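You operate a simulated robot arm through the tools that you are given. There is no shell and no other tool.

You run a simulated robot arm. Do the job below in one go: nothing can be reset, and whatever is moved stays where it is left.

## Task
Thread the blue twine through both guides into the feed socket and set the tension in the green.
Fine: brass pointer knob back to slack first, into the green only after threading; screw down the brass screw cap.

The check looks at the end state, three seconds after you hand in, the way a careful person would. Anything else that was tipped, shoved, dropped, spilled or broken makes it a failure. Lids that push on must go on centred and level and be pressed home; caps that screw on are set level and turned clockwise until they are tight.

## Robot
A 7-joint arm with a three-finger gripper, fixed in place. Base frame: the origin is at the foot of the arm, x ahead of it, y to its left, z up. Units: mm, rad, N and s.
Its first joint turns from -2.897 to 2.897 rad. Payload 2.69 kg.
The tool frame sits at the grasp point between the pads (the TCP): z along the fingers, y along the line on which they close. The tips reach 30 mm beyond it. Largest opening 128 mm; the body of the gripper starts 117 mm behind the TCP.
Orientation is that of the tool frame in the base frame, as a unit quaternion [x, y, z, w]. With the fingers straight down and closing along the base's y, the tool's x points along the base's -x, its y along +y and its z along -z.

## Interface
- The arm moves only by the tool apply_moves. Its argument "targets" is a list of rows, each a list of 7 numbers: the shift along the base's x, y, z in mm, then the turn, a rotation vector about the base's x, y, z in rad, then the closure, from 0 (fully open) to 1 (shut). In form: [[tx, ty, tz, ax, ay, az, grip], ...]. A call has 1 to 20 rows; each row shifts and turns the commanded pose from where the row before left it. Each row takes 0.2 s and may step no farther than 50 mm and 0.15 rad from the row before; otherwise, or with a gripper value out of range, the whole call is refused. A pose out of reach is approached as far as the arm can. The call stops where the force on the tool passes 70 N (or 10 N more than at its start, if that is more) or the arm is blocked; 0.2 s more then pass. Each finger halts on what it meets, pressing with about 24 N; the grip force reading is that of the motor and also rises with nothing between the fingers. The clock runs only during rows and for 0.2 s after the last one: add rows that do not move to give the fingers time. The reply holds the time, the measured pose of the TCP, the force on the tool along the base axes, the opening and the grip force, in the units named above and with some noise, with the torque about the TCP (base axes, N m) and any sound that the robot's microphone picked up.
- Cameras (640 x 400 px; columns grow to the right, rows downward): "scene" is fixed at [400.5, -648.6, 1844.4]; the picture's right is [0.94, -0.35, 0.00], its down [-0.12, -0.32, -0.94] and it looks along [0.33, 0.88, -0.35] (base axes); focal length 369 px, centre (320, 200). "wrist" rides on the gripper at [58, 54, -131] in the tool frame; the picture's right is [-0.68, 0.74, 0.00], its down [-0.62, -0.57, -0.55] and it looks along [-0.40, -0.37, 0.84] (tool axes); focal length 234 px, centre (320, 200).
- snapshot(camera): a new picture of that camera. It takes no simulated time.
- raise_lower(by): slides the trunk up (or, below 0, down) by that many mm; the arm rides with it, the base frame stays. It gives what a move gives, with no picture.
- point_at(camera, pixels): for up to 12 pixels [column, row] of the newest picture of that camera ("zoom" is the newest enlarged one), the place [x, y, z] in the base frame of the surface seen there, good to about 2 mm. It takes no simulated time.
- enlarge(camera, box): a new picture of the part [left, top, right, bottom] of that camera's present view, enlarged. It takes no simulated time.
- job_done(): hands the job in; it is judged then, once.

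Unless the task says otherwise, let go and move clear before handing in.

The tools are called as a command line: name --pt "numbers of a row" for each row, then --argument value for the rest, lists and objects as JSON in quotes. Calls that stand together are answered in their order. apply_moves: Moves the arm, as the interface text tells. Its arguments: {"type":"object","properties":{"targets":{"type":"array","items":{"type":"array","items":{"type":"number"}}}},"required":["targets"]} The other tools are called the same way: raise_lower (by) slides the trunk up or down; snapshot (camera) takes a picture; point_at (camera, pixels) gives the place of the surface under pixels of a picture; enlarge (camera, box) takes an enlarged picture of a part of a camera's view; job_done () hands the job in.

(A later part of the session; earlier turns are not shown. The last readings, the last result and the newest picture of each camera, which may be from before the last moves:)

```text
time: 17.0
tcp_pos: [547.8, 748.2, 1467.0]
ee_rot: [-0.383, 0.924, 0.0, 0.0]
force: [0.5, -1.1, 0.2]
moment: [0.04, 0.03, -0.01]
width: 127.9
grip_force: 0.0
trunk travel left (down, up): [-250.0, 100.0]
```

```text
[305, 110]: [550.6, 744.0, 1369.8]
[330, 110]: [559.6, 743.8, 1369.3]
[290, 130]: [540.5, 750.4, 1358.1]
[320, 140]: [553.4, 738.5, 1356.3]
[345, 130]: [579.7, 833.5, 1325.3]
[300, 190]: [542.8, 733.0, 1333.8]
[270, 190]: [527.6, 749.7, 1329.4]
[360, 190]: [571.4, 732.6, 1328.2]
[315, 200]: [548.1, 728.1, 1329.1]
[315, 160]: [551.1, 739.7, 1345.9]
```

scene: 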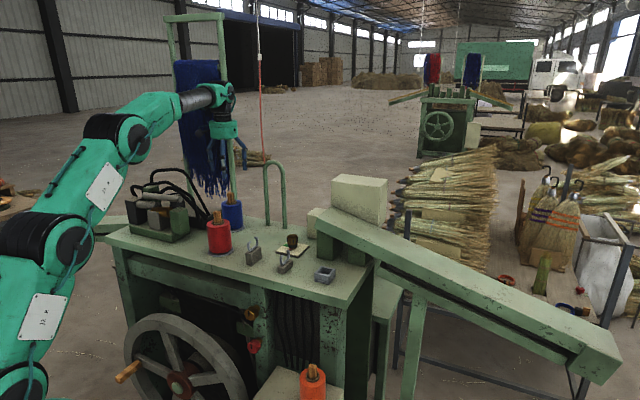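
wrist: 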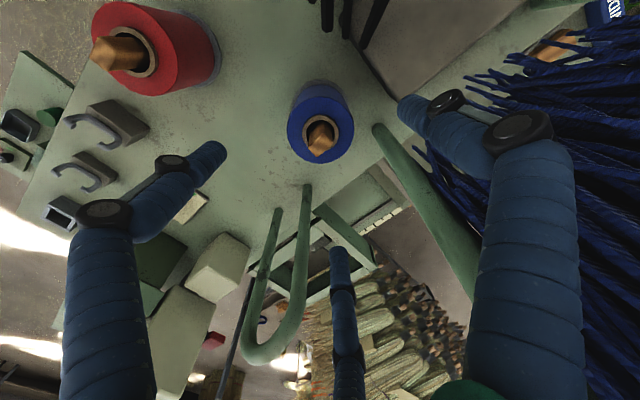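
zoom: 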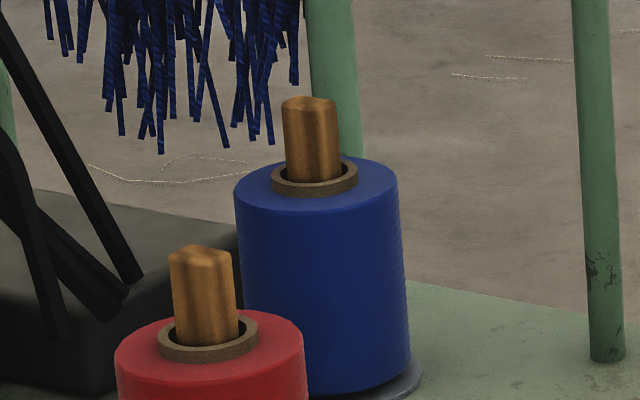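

The peg centre is about (551,750), with its faces along the table axes. I'll shift +4 in x, descend so the tips stop just above the ring (z≈1335), and check contact.

apply_moves --pt "4 0.5 -30 0 0 0 0.3" --pt "0 0 -30 0 0 0 0.5" --pt "0 0 -26 0 0 0 0.6" --pt "0 0 -8 0 0 0 0.65" --pt "0 0 0 0 0 0 0.65" --pt "0 0 0 0 0 0 0.65"

snapshot --camera "wrist"

enlarge --camera "wrist" --box '[240, 120, 400, 240]'

enlarge --camera "scene" --box '[192, 130, 288, 230]'

```text
time: 18.4
tcp_pos: [550.1, 750.8, 1375.9]
ee_rot: [-0.383, 0.924, 0.0, 0.0]
force: [0.2, 0.1, 0.0]
moment: [-0.01, 0.03, 0.01]
width: 45.0
grip_force: 0.1
trunk travel left (down, up): [-250.0, 100.0]
```

```text
taken
```

wrist: 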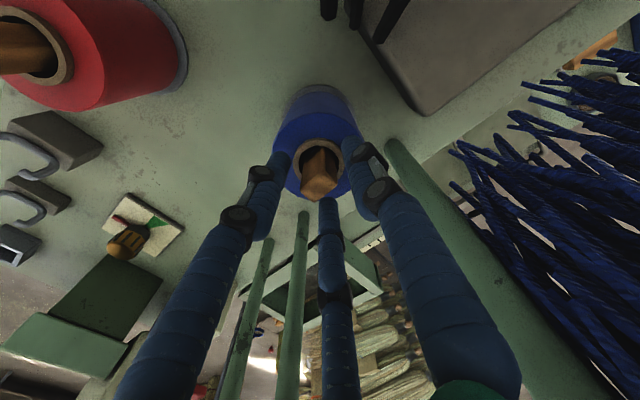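

```text
3.33 times, centred on (320, 180) of wrist
```

zoom: 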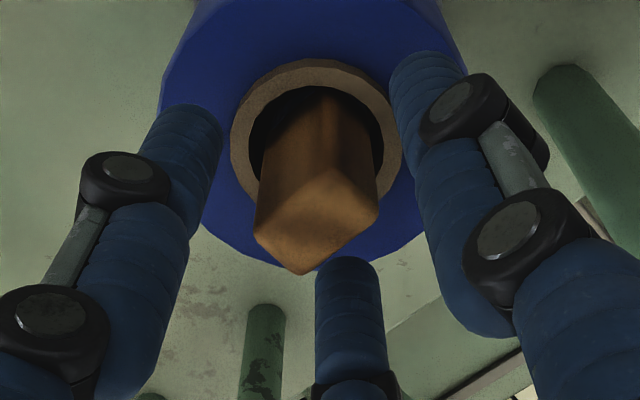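

```text
4.00 times, centred on (240, 180) of scene
```

zoom: 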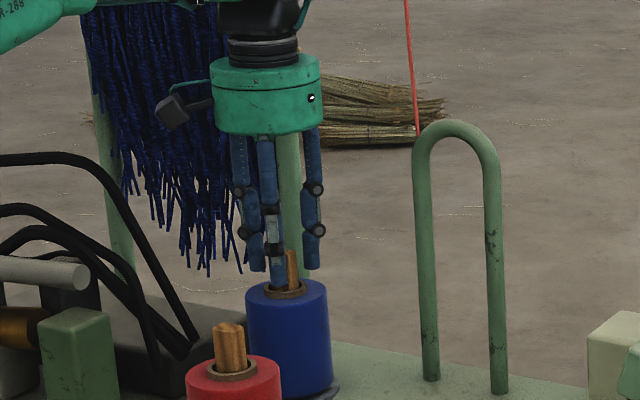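

The peg is centred between the fingers with no contact, and the TCP is at 1375.9. I'll lower 5 mm more and close gently.

apply_moves --pt "0 0 -5 0 0 0 0.7" --pt "0 0 0 0 0 0 0.78" --pt "0 0 0 0 0 0 0.84" --pt "0 0 0 0 0 0 0.88" --pt "0 0 0 0 0 0 1" --pt "0 0 0 0 0 0 1"

enlarge --camera "wrist" --box '[240, 120, 400, 240]'

```text
time: 19.8
tcp_pos: [550.5, 751.8, 1370.5]
ee_rot: [-0.384, 0.924, 0.0, 0.0]
force: [-0.6, -0.8, -0.3]
moment: [0.02, 0.0, 0.0]
width: 18.9
grip_force: 24.0
trunk travel left (down, up): [-250.0, 100.0]
```

```text
3.33 times, centred on (320, 180) of wrist
```

zoom: 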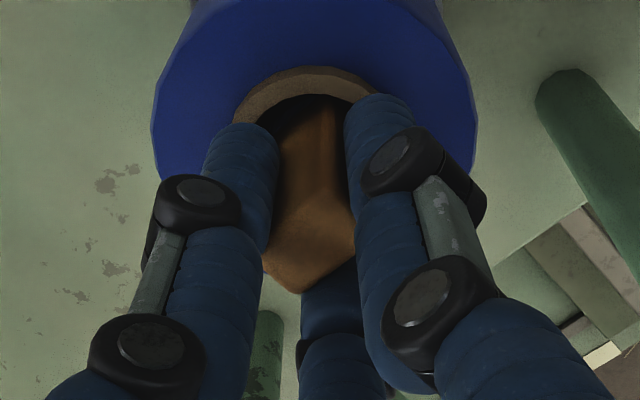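

The peg is held at width 18.9 with hardly any side force. I'll lift it slowly and check the load and picture.

apply_moves --pt "0 0 8 0 0 0 1" --pt "0 0 12 0 0 0 1" --pt "0 0 15 0 0 0 1" --pt "0 0 0 0 0 0 1"

enlarge --camera "scene" --box '[200, 160, 280, 230]'

enlarge --camera "wrist" --box '[240, 120, 400, 240]'

```text
time: 20.8
tcp_pos: [550.6, 749.8, 1407.0]
ee_rot: [-0.383, 0.924, 0.0, 0.0]
force: [0.3, -0.7, -0.6]
moment: [0.0, -0.01, 0.01]
width: 19.0
grip_force: 23.7
trunk travel left (down, up): [-250.0, 100.0]
```

```text
5.71 times, centred on (240, 195) of scene
```

zoom: 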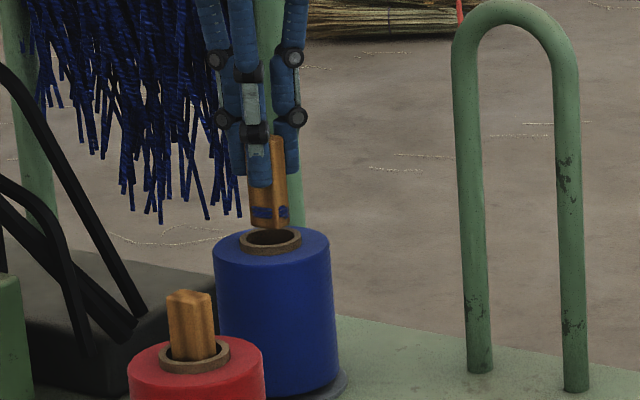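

```text
3.33 times, centred on (320, 180) of wrist
```

zoom: 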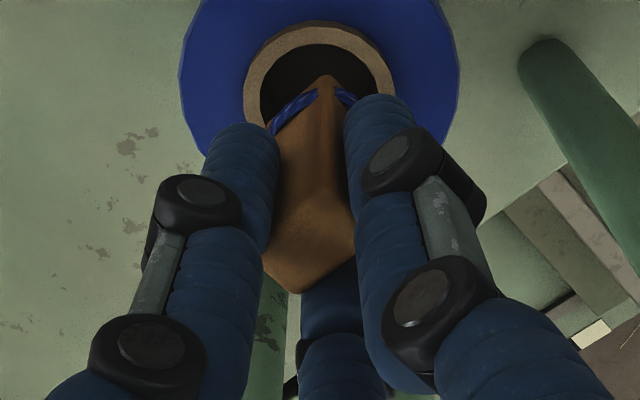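

The peg slides out cleanly, with blue twine wound round its lower end. I'll lift further and look for the strand.

apply_moves --pt "0 0 15 0 0 0 1" --pt "0 0 15 0 0 0 1" --pt "0 0 10 0 0 0 1" --pt "0 0 0 0 0 0 1"

enlarge --camera "scene" --box '[208, 160, 272, 210]'

point_at --camera "zoom" --pixels '[[345, 155], [345, 175], [345, 195], [345, 205], [345, 215], [360, 120], [370, 160], [330, 200], [360, 200], [345, 250], [345, 300]]'

enlarge --camera "wrist" --box '[240, 100, 400, 220]'

```text
time: 21.8
tcp_pos: [550.4, 750.8, 1445.4]
ee_rot: [-0.383, 0.924, 0.0, 0.0]
force: [0.1, 0.2, -0.6]
moment: [-0.01, 0.01, 0.01]
width: 18.6
grip_force: 24.3
trunk travel left (down, up): [-250.0, 100.0]
```

```text
8.00 times, centred on (240, 185) of scene
```

zoom: 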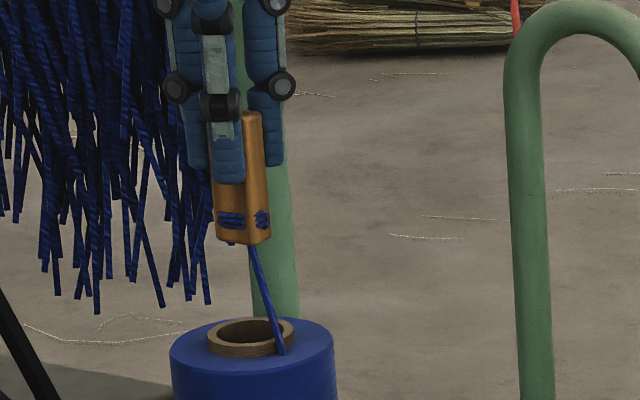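

```text
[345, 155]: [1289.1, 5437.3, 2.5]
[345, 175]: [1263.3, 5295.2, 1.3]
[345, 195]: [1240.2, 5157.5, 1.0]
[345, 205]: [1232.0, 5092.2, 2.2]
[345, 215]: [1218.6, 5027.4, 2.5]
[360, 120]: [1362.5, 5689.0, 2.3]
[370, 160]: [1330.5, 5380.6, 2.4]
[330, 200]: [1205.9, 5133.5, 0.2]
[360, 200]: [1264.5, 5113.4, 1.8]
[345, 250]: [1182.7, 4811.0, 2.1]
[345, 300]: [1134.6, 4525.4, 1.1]
```

```text
3.33 times, centred on (320, 160) of wrist
```

zoom: 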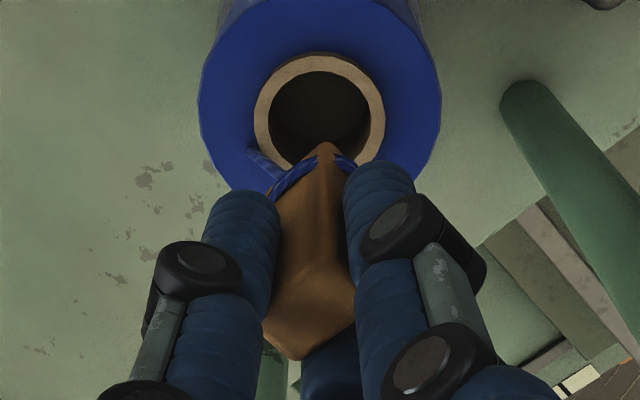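

The strand leaves the peg's bottom end and runs to the spool's top rim. I'll measure the peg's bottom height and the strand ends.

enlarge --camera "scene" --box '[208, 160, 272, 210]'

point_at --camera "zoom" --pixels '[[250, 115], [252, 140], [250, 200], [245, 235], [248, 241], [230, 235], [222, 200], [253, 255], [262, 285], [280, 345], [232, 220], [262, 225]]'

```text
8.00 times, centred on (240, 185) of scene
```

zoom: 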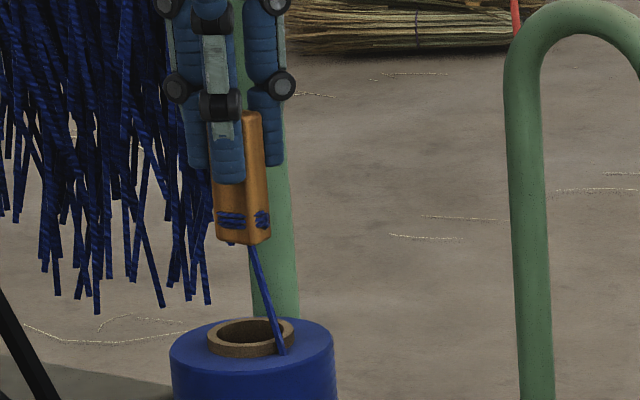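

```text
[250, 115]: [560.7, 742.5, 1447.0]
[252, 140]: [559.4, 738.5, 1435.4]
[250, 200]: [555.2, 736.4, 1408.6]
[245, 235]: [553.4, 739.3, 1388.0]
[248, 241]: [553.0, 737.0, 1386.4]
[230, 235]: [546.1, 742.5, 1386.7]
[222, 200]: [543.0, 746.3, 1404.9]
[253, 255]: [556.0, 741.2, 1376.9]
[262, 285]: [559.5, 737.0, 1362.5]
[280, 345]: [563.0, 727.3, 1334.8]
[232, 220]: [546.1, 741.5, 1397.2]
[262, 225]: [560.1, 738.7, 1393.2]
```

The peg is about 60 mm long (top ≈1446, bottom ≈1386), with about 30 mm below the fingertips, so it will seat in the 20 mm deep socket with the fingers clear. I'll zoom in on the guide hooks to find the exact gaps.

enlarge --camera "scene" --box '[240, 230, 272, 270]'

point_at --camera "zoom" --pixels '[[250, 85], [270, 75], [345, 40], [370, 45], [385, 100], [240, 140], [300, 195], [350, 150], [385, 60], [230, 100], [280, 210], [370, 130]]'

enlarge --camera "scene" --box '[272, 242, 304, 282]'

point_at --camera "zoom" --pixels '[[250, 120], [290, 115], [370, 60], [340, 70], [390, 80], [395, 130], [240, 160], [270, 240], [320, 200], [375, 150], [300, 225], [350, 190]]'

```text
10.00 times, centred on (256, 250) of scene
```

zoom: 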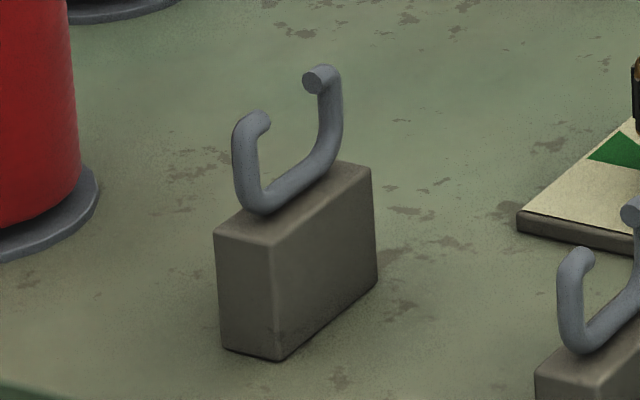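

```text
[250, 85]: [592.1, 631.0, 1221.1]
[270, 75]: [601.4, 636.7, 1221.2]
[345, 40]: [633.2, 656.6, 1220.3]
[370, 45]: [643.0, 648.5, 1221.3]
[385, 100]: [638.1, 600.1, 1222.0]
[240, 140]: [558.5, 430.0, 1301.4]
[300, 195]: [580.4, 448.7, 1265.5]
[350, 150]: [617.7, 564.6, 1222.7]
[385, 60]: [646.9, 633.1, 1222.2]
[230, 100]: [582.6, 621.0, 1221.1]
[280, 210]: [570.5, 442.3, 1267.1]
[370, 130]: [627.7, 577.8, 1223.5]
```

```text
10.00 times, centred on (288, 262) of scene
```

zoom: 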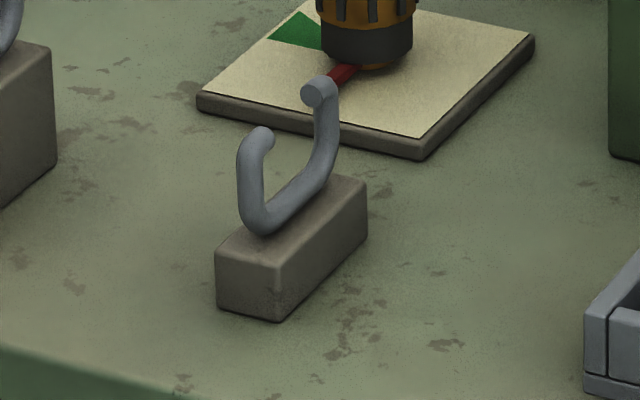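

```text
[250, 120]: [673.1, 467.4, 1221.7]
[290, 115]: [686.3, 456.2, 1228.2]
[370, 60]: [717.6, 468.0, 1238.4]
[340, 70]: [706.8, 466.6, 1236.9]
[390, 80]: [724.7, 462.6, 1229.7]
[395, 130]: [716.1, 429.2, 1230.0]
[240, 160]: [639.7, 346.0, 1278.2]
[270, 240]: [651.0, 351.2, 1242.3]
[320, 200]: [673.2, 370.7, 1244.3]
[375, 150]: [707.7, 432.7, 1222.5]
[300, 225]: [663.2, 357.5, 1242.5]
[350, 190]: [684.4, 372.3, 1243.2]
```

The visible hook ends are at (262,120)/(318,80) for guide 1 and (263,137)/(318,92) for guide 2 in those zooms. I'll measure exactly those points.

enlarge --camera "scene" --box '[240, 230, 272, 270]'

point_at --camera "zoom" --pixels '[[262, 120], [268, 122], [315, 82], [307, 82], [330, 75], [335, 100], [332, 130], [245, 125], [242, 170], [252, 200], [285, 185], [320, 155]]'

enlarge --camera "scene" --box '[272, 242, 304, 282]'

point_at --camera "zoom" --pixels '[[263, 135], [270, 138], [316, 94], [306, 94], [330, 85], [330, 110], [325, 150], [250, 145], [247, 185], [258, 220], [290, 200], [318, 170]]'

```text
10.00 times, centred on (256, 250) of scene
```

zoom: 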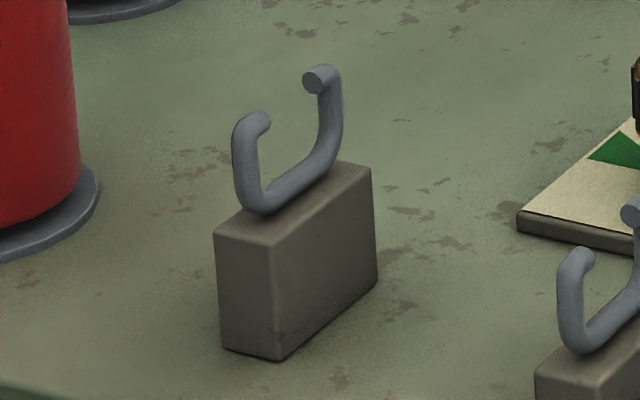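

```text
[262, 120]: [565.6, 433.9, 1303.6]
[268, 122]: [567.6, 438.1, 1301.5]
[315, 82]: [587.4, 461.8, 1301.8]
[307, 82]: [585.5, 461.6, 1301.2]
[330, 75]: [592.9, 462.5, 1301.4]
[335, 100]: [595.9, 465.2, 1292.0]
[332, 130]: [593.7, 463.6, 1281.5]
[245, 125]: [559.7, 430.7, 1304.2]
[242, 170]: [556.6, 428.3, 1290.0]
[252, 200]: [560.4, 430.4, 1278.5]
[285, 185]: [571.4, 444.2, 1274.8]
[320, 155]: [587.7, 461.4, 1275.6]
```

```text
10.00 times, centred on (288, 262) of scene
```

zoom: 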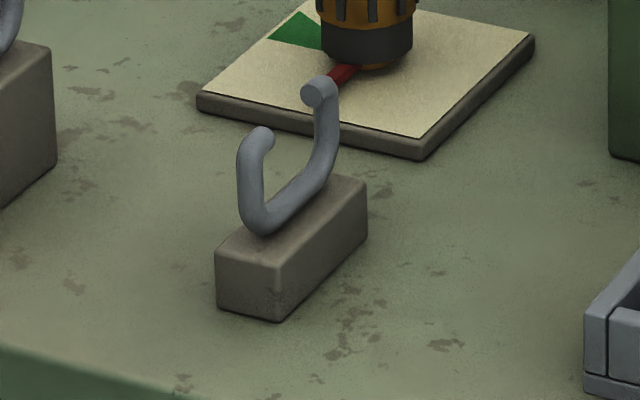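

```text
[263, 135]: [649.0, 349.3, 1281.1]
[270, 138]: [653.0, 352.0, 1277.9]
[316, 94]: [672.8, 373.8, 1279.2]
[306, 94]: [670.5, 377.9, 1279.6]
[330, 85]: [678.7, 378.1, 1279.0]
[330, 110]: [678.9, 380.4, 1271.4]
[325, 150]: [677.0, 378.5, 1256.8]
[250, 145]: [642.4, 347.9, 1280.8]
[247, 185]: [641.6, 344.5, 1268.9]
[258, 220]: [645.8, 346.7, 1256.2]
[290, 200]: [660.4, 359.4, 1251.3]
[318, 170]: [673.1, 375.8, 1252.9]
```

Guide 1's gap is at s≈725, t≈90 (z 1277–1303) and guide 2's is at s≈725, t≈211 (z 1253–1281). I'll carry the peg over guide 1 along the spool-to-guide line, keeping the peg bottom above z 1320, and stop just past it.

apply_moves --pt "3.0 -38.2 -2 0 0 0 1" --pt "3.0 -38.2 -4 0 0 0 1" --pt "3.0 -38.2 -8 0 0 0 1" --pt "3.0 -38.2 -8 0 0 0 1" --pt "3.0 -38.2 -8 0 0 0 1" --pt "3.0 -38.2 -8 0 0 0 1" --pt "3.0 -38.2 -8 0 0 0 1" --pt "0 0 0 0 0 0 1"

snapshot --camera "wrist"

enlarge --camera "scene" --box '[200, 180, 328, 280]'

```text
time: 23.6
tcp_pos: [567.0, 479.4, 1400.3]
ee_rot: [-0.384, 0.923, 0.0, 0.001]
force: [0.0, -0.1, -0.5]
moment: [0.02, 0.0, 0.0]
width: 19.0
grip_force: 24.0
trunk travel left (down, up): [-250.0, 100.0]
```

```text
taken
```

wrist: 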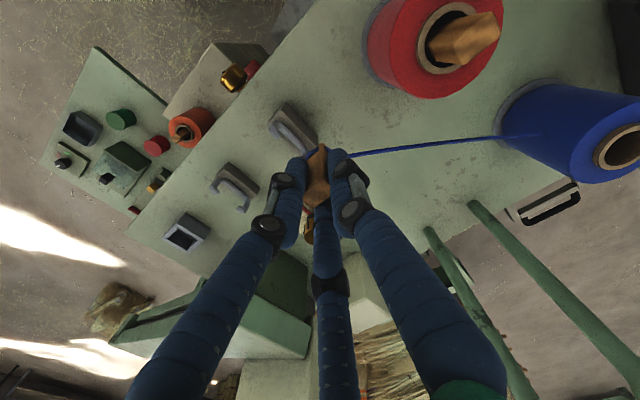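

```text
4.00 times, centred on (264, 230) of scene
```

zoom: 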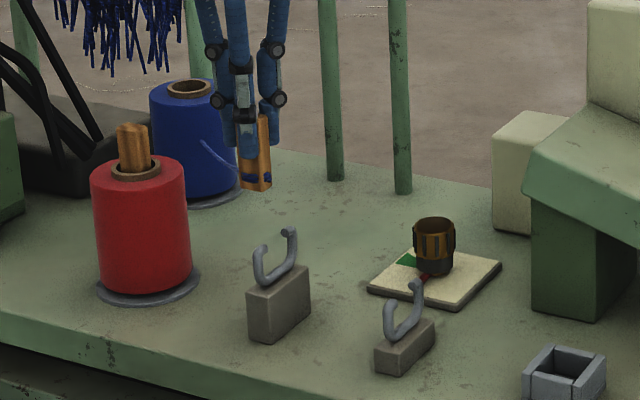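

The twine pays out straight from the spool's side to the peg bottom. I'll measure where it leaves the spool to predict the line through guide 1.

point_at --camera "wrist" --pixels '[[538, 133], [500, 137], [450, 143], [400, 149], [365, 153]]'

enlarge --camera "wrist" --box '[250, 90, 410, 210]'

point_at --camera "zoom" --pixels '[[480, 245], [420, 255], [560, 235], [175, 130], [225, 165], [110, 110], [60, 360]]'

```text
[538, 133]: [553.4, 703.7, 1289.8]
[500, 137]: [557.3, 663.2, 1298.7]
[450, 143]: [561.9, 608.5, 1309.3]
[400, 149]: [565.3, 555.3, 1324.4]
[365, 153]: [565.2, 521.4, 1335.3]
```

```text
3.33 times, centred on (330, 150) of wrist
```

zoom: 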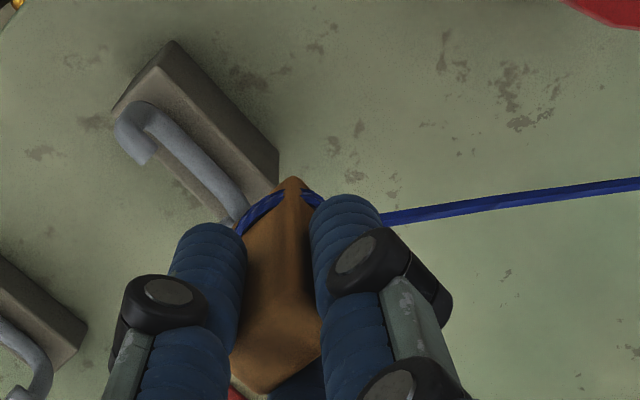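

```text
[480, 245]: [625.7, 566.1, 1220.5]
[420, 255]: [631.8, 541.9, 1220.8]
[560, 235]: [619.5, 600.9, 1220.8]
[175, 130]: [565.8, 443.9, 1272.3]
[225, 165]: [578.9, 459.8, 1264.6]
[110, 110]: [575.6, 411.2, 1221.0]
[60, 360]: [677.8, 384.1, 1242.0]
```

The strand leaves the spool at (553,704,1290), i.e. s≈889, t≈-107. I'll carry the peg over the hook to s≈675, t≈150 so the strand crosses guide 1's gap, and check before lowering.

apply_moves --pt "3.8 -37.3 -4 0 0 0 1" --pt "3.8 -37.3 -4 0 0 0 1" --pt "3.8 -37.3 -4 0 0 0 1" --pt "0 0 0 0 0 0 1" --pt "0 0 0 0 0 0 1"

snapshot --camera "wrist"

enlarge --camera "scene" --box '[200, 190, 328, 290]'

```text
time: 24.8
tcp_pos: [581.9, 368.9, 1387.0]
ee_rot: [-0.384, 0.923, 0.0, 0.0]
force: [-0.8, -0.3, -0.2]
moment: [-0.01, 0.05, -0.01]
width: 18.4
grip_force: 23.8
trunk travel left (down, up): [-250.0, 100.0]
```

```text
taken
```

wrist: 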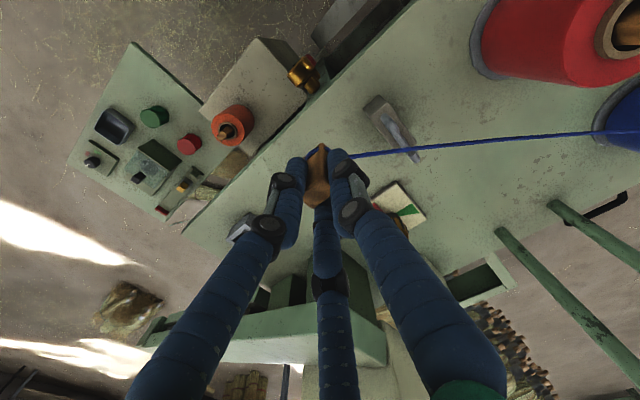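

```text
4.00 times, centred on (264, 240) of scene
```

zoom: 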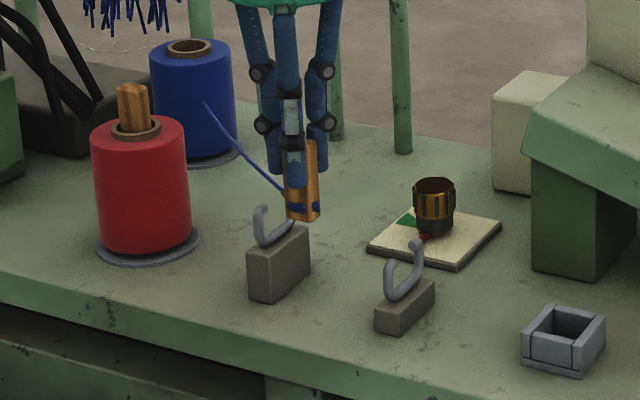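

The strand now runs over guide 1 from (350,155) to (610,132) in the wrist view. I'll zoom in where it crosses the hook.

enlarge --camera "wrist" --box '[330, 80, 458, 176]'

point_at --camera "zoom" --pixels '[[200, 365], [300, 352], [380, 345], [450, 335], [560, 320], [440, 365], [445, 390], [330, 180], [420, 330], [380, 250]]'

enlarge --camera "scene" --box '[240, 215, 288, 255]'

```text
4.17 times, centred on (394, 128) of wrist
```

zoom: 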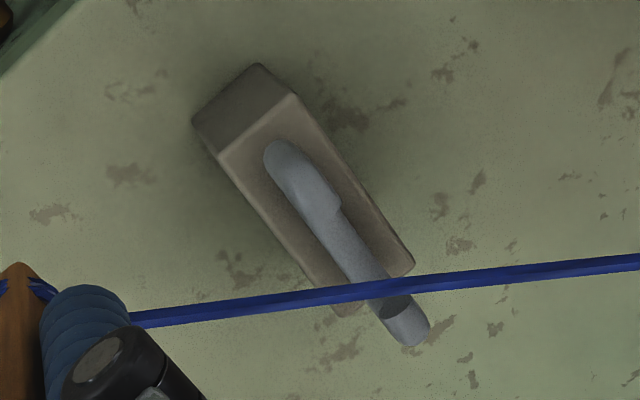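

```text
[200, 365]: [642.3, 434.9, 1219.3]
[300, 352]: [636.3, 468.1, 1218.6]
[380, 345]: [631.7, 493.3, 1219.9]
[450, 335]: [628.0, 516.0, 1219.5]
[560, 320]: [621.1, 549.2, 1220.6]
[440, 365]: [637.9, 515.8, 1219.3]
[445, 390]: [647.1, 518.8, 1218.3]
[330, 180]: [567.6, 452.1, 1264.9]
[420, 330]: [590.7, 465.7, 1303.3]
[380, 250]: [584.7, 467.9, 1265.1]
```

```text
10.00 times, centred on (264, 235) of scene
```

zoom: 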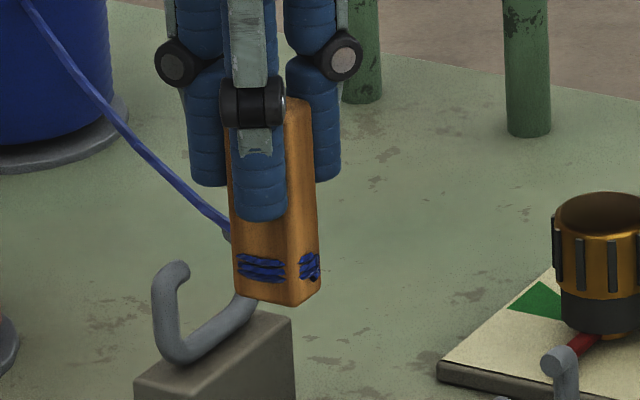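

I need positions on the strand itself, so I'll re-zoom the wrist view and sample along it.

enlarge --camera "wrist" --box '[330, 80, 458, 176]'

point_at --camera "zoom" --pixels '[[180, 316], [250, 307], [300, 301], [350, 294], [400, 288], [450, 282], [550, 272], [600, 266], [400, 320], [395, 305], [410, 340], [285, 155]]'

```text
4.17 times, centred on (394, 128) of wrist
```

zoom: 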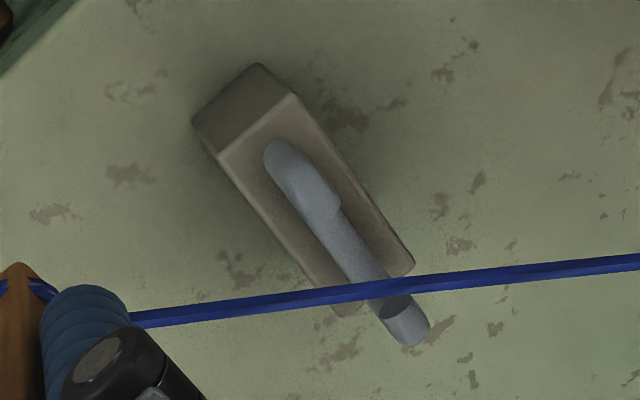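

```text
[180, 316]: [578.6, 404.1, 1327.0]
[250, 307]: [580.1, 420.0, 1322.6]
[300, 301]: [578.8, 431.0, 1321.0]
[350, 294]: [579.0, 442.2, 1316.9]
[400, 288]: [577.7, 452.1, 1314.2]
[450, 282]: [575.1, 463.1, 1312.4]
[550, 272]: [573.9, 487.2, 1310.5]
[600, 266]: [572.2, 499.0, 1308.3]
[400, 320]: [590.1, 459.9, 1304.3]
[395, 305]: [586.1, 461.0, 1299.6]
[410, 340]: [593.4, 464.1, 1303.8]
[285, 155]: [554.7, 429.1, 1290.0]
```

At guide 1's plane (t≈90) the strand is at s≈727, z≈1314, inside the 711–739 gap and just above the lips. I'll lower the peg about 47 mm to drop it into the U.

apply_moves --pt "0 0 -16 0 0 0 1" --pt "0 0 -16 0 0 0 1" --pt "0 0 -15 0 0 0 1" --pt "0 0 0 0 0 0 1"

enlarge --camera "wrist" --box '[310, 60, 470, 180]'

point_at --camera "zoom" --pixels '[[180, 316], [250, 307], [300, 301], [350, 294], [400, 288], [450, 282], [550, 272], [600, 266]]'

enlarge --camera "scene" --box '[216, 205, 312, 285]'

```text
time: 25.8
tcp_pos: [582.3, 370.8, 1340.4]
ee_rot: [-0.384, 0.923, 0.0, -0.001]
force: [0.2, -0.2, -0.6]
moment: [-0.05, 0.0, 0.01]
width: 18.7
grip_force: 24.1
trunk travel left (down, up): [-250.0, 100.0]
```

```text
3.33 times, centred on (390, 120) of wrist
```

zoom: 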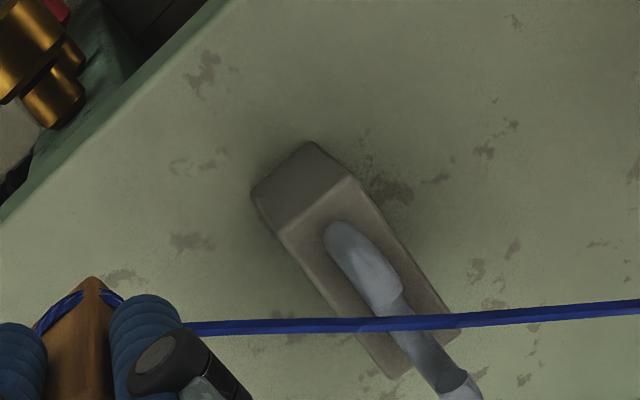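

```text
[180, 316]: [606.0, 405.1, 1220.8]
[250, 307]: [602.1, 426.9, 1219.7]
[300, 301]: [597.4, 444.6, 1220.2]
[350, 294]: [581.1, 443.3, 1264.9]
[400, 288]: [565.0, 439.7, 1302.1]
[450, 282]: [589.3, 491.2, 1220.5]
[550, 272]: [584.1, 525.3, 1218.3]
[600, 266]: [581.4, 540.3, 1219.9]
```

```text
5.00 times, centred on (264, 245) of scene
```

zoom: 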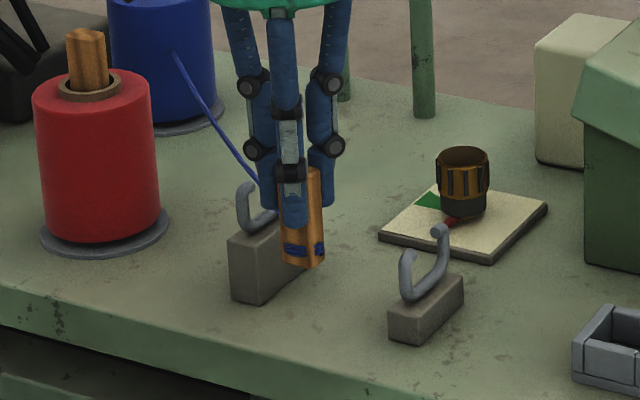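

The strand now crosses inside the U. I'll verify its height at the guide.

enlarge --camera "wrist" --box '[350, 110, 446, 182]'

point_at --camera "zoom" --pixels '[[60, 260], [150, 258], [200, 257], [250, 256], [300, 253], [330, 250], [380, 245], [450, 240], [550, 232]]'

```text
5.56 times, centred on (398, 146) of wrist
```

zoom: 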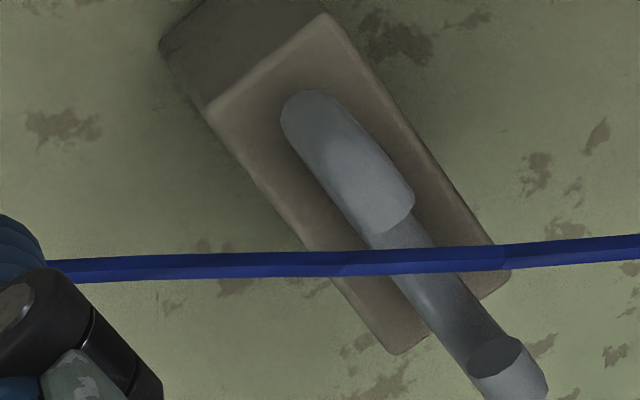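

```text
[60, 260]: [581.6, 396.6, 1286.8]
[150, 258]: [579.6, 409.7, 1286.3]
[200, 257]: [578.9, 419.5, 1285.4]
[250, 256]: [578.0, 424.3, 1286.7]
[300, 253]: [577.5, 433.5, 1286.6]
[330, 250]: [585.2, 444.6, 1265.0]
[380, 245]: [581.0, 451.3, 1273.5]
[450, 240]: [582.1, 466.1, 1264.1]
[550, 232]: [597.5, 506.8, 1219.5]
```

The strand lies in guide 1 at s≈724, z≈1286, below the lips at 1303. Next I'll raise 15 mm, shift to s≈718, and pass over guide 2's gap to t≈275.

apply_moves --pt "0 0 8 0 0 0 1" --pt "20.5 9.9 7 0 0 0 1" --pt "20.5 9.9 2 0 0 0 1" --pt "0 0 0 0 0 0 1"

snapshot --camera "wrist"

enlarge --camera "scene" --box '[216, 205, 312, 285]'

```text
time: 26.8
tcp_pos: [622.7, 391.3, 1359.3]
ee_rot: [-0.383, 0.924, 0.0, 0.0]
force: [0.7, -0.1, 0.3]
moment: [-0.03, 0.03, 0.0]
width: 18.7
grip_force: 24.0
trunk travel left (down, up): [-250.0, 100.0]
```

```text
taken
```

wrist: 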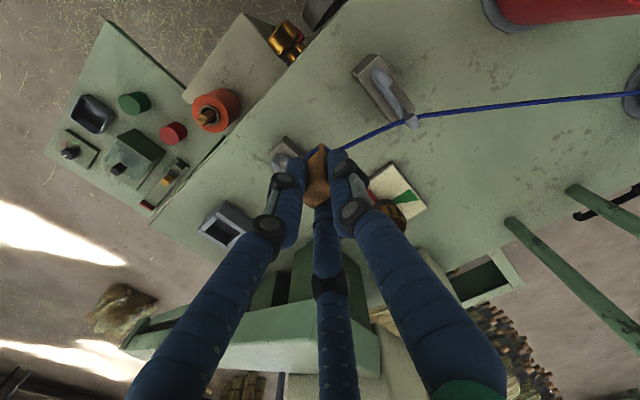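

```text
5.00 times, centred on (264, 245) of scene
```

zoom: 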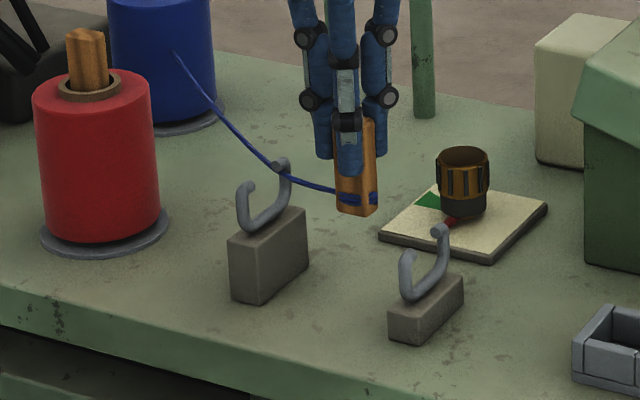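

The strand is captured: it bends around guide 1's far prong under the lip, at (285,172) in the zoom. Now I'll move along the table past guide 2.

apply_moves --pt "26 -26 0 0 0 0 1" --pt "26 -26 0 0 0 0 1" --pt "26 -26 0 0 0 0 1" --pt "0 0 0 0 0 0 1" --pt "0 0 0 0 0 0 1"

snapshot --camera "wrist"

enlarge --camera "scene" --box '[216, 205, 344, 295]'

enlarge --camera "wrist" --box '[310, 60, 470, 180]'

```text
time: 28.0
tcp_pos: [702.9, 311.8, 1360.6]
ee_rot: [-0.384, 0.923, 0.0, 0.0]
force: [-0.6, 0.4, 0.6]
moment: [0.02, 0.0, -0.04]
width: 18.4
grip_force: 24.0
trunk travel left (down, up): [-250.0, 100.0]
```

```text
taken
```

wrist: 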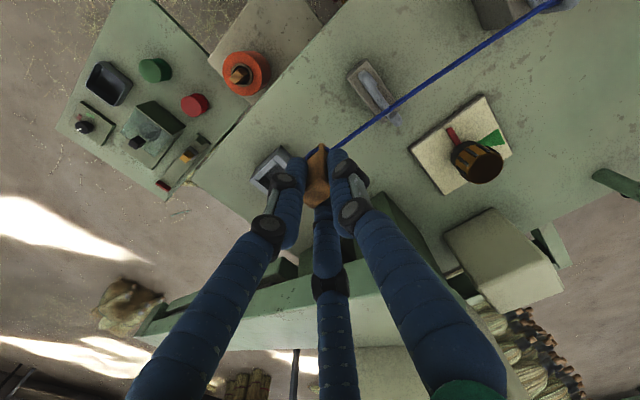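

```text
4.44 times, centred on (280, 250) of scene
```

zoom: 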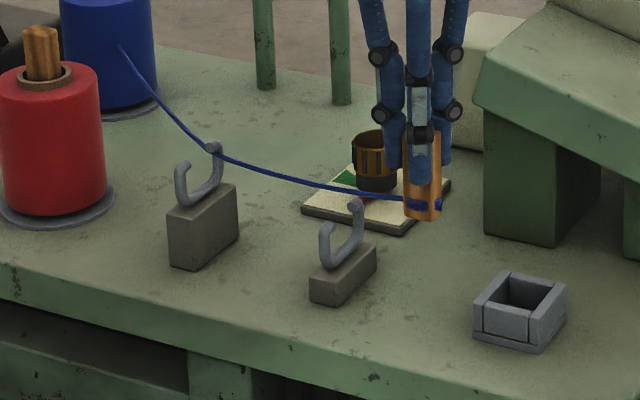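

```text
3.33 times, centred on (390, 120) of wrist
```

zoom: 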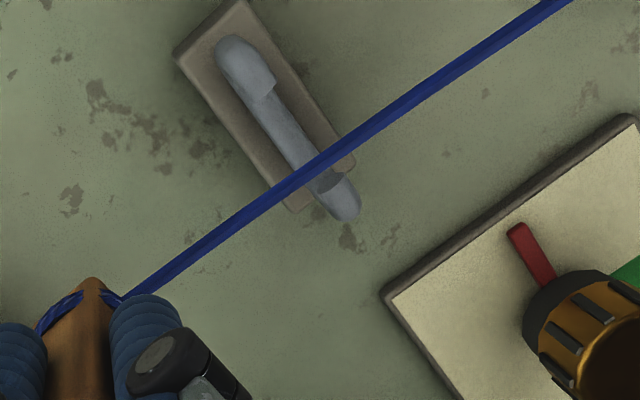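

point_at --camera "zoom" --pixels '[[200, 245], [250, 210], [300, 175], [330, 155], [370, 127], [420, 95], [335, 185], [345, 200], [265, 90], [290, 150]]'

point_at --camera "wrist" --pixels '[[270, 165], [262, 177], [280, 155], [258, 185], [285, 150]]'

```text
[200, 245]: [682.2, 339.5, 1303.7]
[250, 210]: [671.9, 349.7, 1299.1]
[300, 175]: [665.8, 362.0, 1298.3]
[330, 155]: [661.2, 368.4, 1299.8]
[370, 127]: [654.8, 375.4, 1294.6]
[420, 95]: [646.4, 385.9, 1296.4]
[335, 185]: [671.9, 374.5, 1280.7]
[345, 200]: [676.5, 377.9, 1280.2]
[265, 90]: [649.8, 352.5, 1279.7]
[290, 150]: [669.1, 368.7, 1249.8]
```

```text
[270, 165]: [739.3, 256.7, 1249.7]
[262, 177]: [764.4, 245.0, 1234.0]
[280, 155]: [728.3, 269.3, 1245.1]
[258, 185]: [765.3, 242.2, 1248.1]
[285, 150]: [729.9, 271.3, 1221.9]
```

At guide 2 (t≈211) the strand is at s≈727, z≈1298, centred in the 711–739 gap and above the lips at 1281. I'll lower about 38 mm to drop it in.

apply_moves --pt "0 0 -13 0 0 0 1" --pt "0 0 -13 0 0 0 1" --pt "0 0 -12 0 0 0 1" --pt "0 0 0 0 0 0 1"

snapshot --camera "wrist"

enlarge --camera "wrist" --box '[310, 60, 470, 180]'

point_at --camera "zoom" --pixels '[[200, 255], [250, 225], [290, 203], [310, 192], [330, 182], [350, 173], [400, 150], [450, 128]]'

enlarge --camera "scene" --box '[216, 205, 344, 295]'

```text
time: 29.0
tcp_pos: [702.6, 312.0, 1320.6]
ee_rot: [-0.384, 0.923, -0.001, 0.0]
force: [-0.3, -1.1, -0.8]
moment: [-0.02, 0.03, 0.03]
width: 18.4
grip_force: 24.8
trunk travel left (down, up): [-250.0, 100.0]
```

```text
taken
```

wrist: 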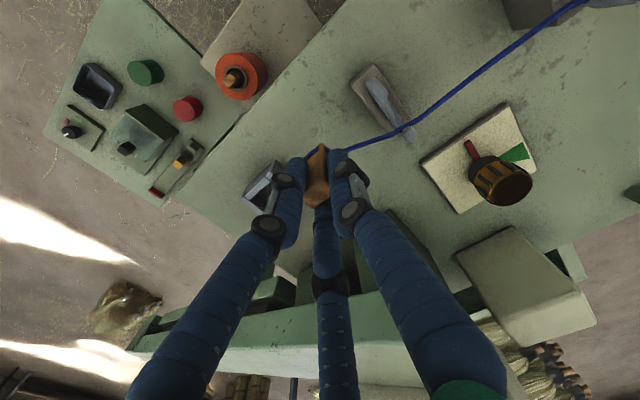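

```text
3.33 times, centred on (390, 120) of wrist
```

zoom: 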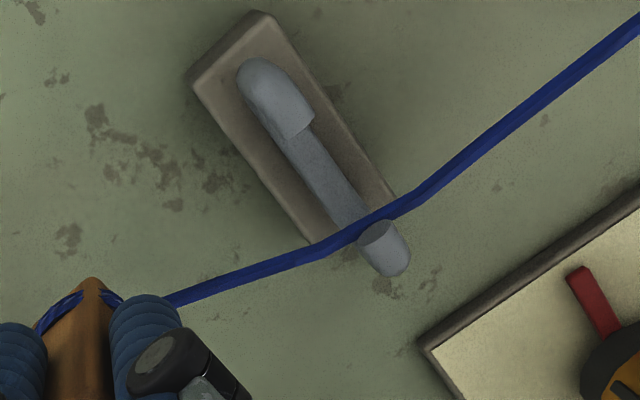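

```text
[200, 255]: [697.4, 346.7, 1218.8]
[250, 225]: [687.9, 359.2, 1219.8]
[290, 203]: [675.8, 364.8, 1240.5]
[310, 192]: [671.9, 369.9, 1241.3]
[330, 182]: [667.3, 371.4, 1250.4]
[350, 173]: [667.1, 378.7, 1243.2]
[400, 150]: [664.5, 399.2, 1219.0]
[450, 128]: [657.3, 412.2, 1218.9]
```

```text
4.44 times, centred on (280, 250) of scene
```

zoom: 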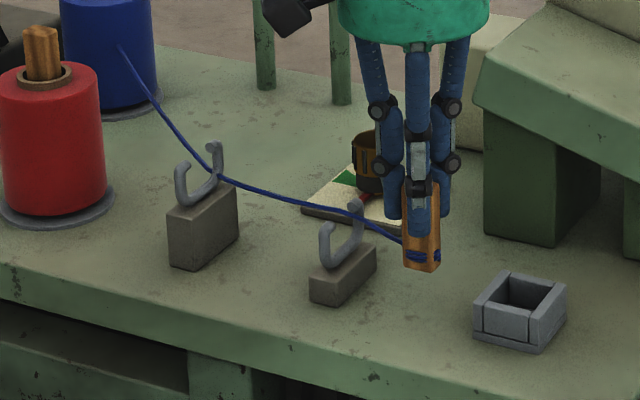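

The strand appears to pass under guide 2's far lip. I'll zoom in on both guides to confirm capture.

enlarge --camera "scene" --box '[280, 240, 312, 265]'

enlarge --camera "scene" --box '[244, 228, 284, 260]'

enlarge --camera "wrist" --box '[380, 100, 444, 148]'

```text
16.00 times, centred on (296, 252) of scene
```

zoom: 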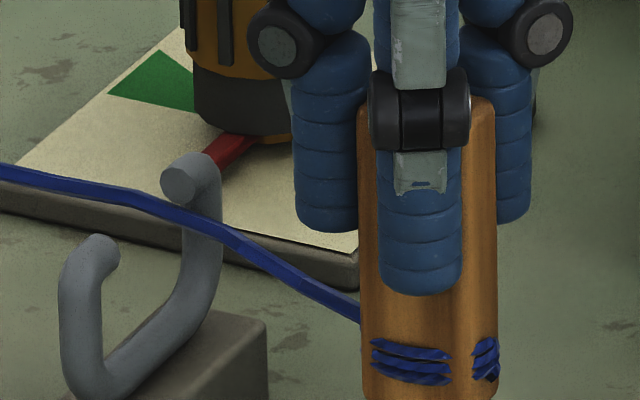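

```text
12.50 times, centred on (264, 244) of scene
```

zoom: 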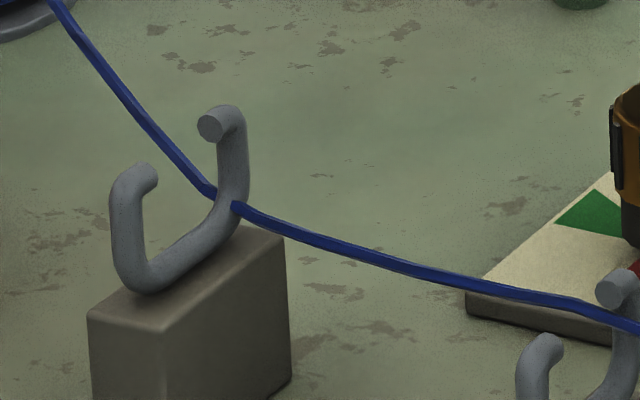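

```text
8.33 times, centred on (412, 124) of wrist
```

zoom: 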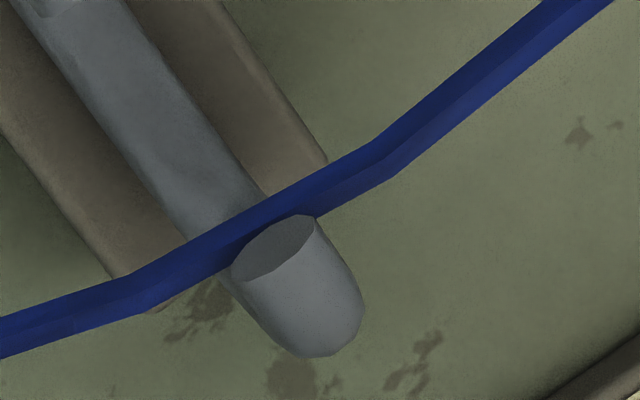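

Both guides hold the strand: it passes inside guide 1's far curve and under guide 2's far lip at about z 1271. Now I'll measure the socket's rim precisely.

enlarge --camera "scene" --box '[308, 260, 340, 285]'

point_at --camera "zoom" --pixels '[[272, 88], [300, 78], [430, 100], [480, 115], [180, 150], [200, 165], [340, 190], [370, 190], [350, 95], [255, 105], [430, 140], [300, 170]]'

point_at --camera "zoom" --pixels '[[330, 140], [300, 130], [360, 150], [320, 160], [280, 120], [400, 125], [350, 120], [290, 110], [390, 150], [250, 130], [350, 170], [310, 100]]'

```text
16.00 times, centred on (324, 272) of scene
```

zoom: 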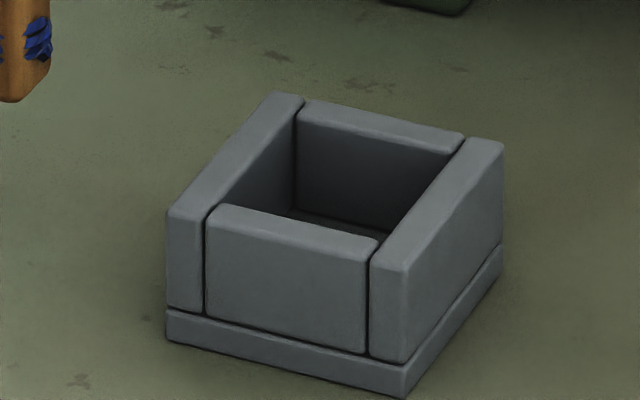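

```text
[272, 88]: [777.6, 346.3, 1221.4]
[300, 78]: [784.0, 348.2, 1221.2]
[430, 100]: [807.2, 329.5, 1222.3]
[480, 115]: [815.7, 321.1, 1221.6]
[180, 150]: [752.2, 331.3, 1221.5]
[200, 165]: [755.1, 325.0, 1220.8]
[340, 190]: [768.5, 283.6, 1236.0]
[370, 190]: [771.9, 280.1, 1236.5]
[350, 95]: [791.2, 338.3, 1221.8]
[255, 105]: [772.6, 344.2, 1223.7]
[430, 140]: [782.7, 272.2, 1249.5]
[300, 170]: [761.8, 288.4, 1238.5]
```

```text
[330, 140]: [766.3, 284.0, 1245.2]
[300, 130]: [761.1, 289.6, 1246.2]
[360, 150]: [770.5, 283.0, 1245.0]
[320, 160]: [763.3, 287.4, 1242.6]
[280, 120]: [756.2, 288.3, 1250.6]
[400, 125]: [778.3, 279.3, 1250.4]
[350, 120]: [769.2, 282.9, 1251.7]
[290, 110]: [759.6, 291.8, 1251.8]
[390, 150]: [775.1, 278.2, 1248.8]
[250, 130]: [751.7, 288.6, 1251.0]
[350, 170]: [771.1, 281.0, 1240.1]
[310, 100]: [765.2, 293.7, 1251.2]
```

I'll sample the tops of the four socket walls to get its centre.

point_at --camera "zoom" --pixels '[[235, 150], [255, 150], [215, 150], [440, 195], [420, 195], [465, 190], [290, 222], [290, 230], [290, 213], [380, 128], [380, 140], [380, 118]]'

point_at --camera "zoom" --pixels '[[272, 100], [172, 215], [385, 265], [500, 150], [220, 210], [372, 242], [305, 108], [455, 145], [320, 215], [360, 222], [300, 208]]'

```text
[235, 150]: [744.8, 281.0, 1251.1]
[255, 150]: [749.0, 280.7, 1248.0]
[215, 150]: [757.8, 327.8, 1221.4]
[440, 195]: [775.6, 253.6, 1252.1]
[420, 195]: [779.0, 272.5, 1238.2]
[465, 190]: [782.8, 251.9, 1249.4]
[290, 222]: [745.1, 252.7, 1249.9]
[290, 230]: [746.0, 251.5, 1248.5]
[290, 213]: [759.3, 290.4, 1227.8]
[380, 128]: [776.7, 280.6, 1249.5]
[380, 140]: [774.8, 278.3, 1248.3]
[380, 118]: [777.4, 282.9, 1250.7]
```

```text
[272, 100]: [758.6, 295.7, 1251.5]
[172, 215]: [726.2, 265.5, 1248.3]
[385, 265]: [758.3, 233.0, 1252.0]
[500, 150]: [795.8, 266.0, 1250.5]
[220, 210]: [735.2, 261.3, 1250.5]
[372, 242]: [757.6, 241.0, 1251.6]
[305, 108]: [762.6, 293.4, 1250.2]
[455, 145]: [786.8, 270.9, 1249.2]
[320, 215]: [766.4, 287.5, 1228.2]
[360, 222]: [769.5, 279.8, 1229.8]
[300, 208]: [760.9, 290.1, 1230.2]
```

The socket is centred at s≈725.5, t≈350, i.e. (760.5,265.5), with about 34 mm inside, rim z≈1251 and floor ≈1229. I'll carry the peg over it with its bottom about 13 mm above the rim.

apply_moves --pt "0 0 4 0 0 0 1" --pt "19.4 -15.8 0 0 0 0 1" --pt "19.4 -15.8 0 0 0 0 1" --pt "19.3 -15.9 0 0 0 0 1" --pt "0 0 0 0 0 0 1" --pt "0 0 0 0 0 0 1"

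enlarge --camera "scene" --box '[292, 240, 348, 285]'

enlarge --camera "wrist" --box '[260, 100, 420, 220]'

enlarge --camera "scene" --box '[216, 205, 344, 295]'

```text
time: 30.4
tcp_pos: [759.4, 264.8, 1325.3]
ee_rot: [-0.383, 0.924, 0.0, 0.001]
force: [-0.5, 0.6, 0.7]
moment: [-0.01, -0.01, 0.0]
width: 18.4
grip_force: 24.4
trunk travel left (down, up): [-250.0, 100.0]
```

```text
8.89 times, centred on (320, 262) of scene
```

zoom: 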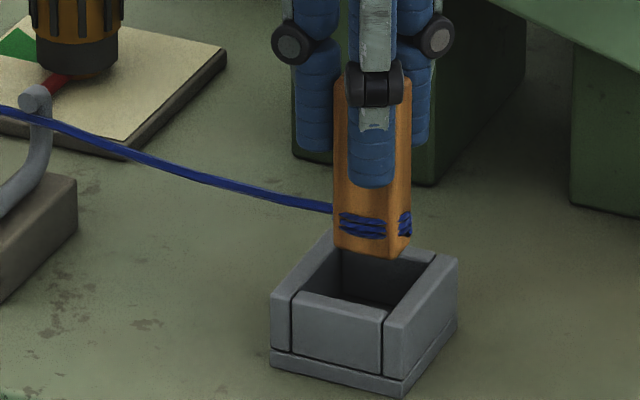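

```text
3.33 times, centred on (340, 160) of wrist
```

zoom: 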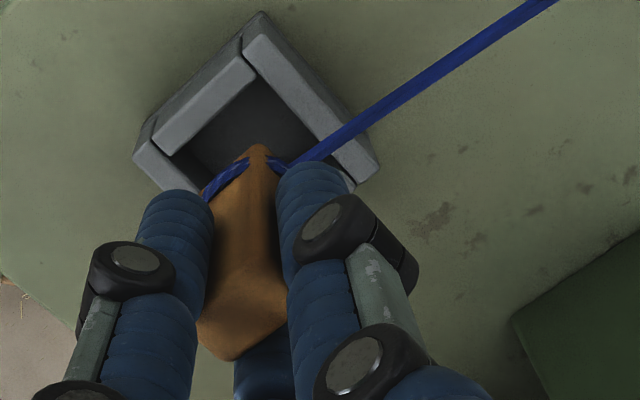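

```text
4.44 times, centred on (280, 250) of scene
```

zoom: 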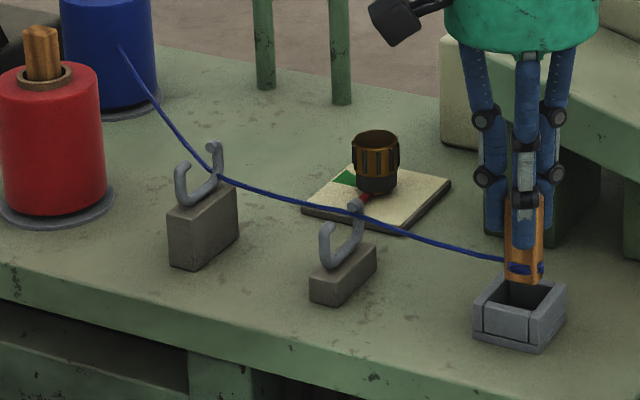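

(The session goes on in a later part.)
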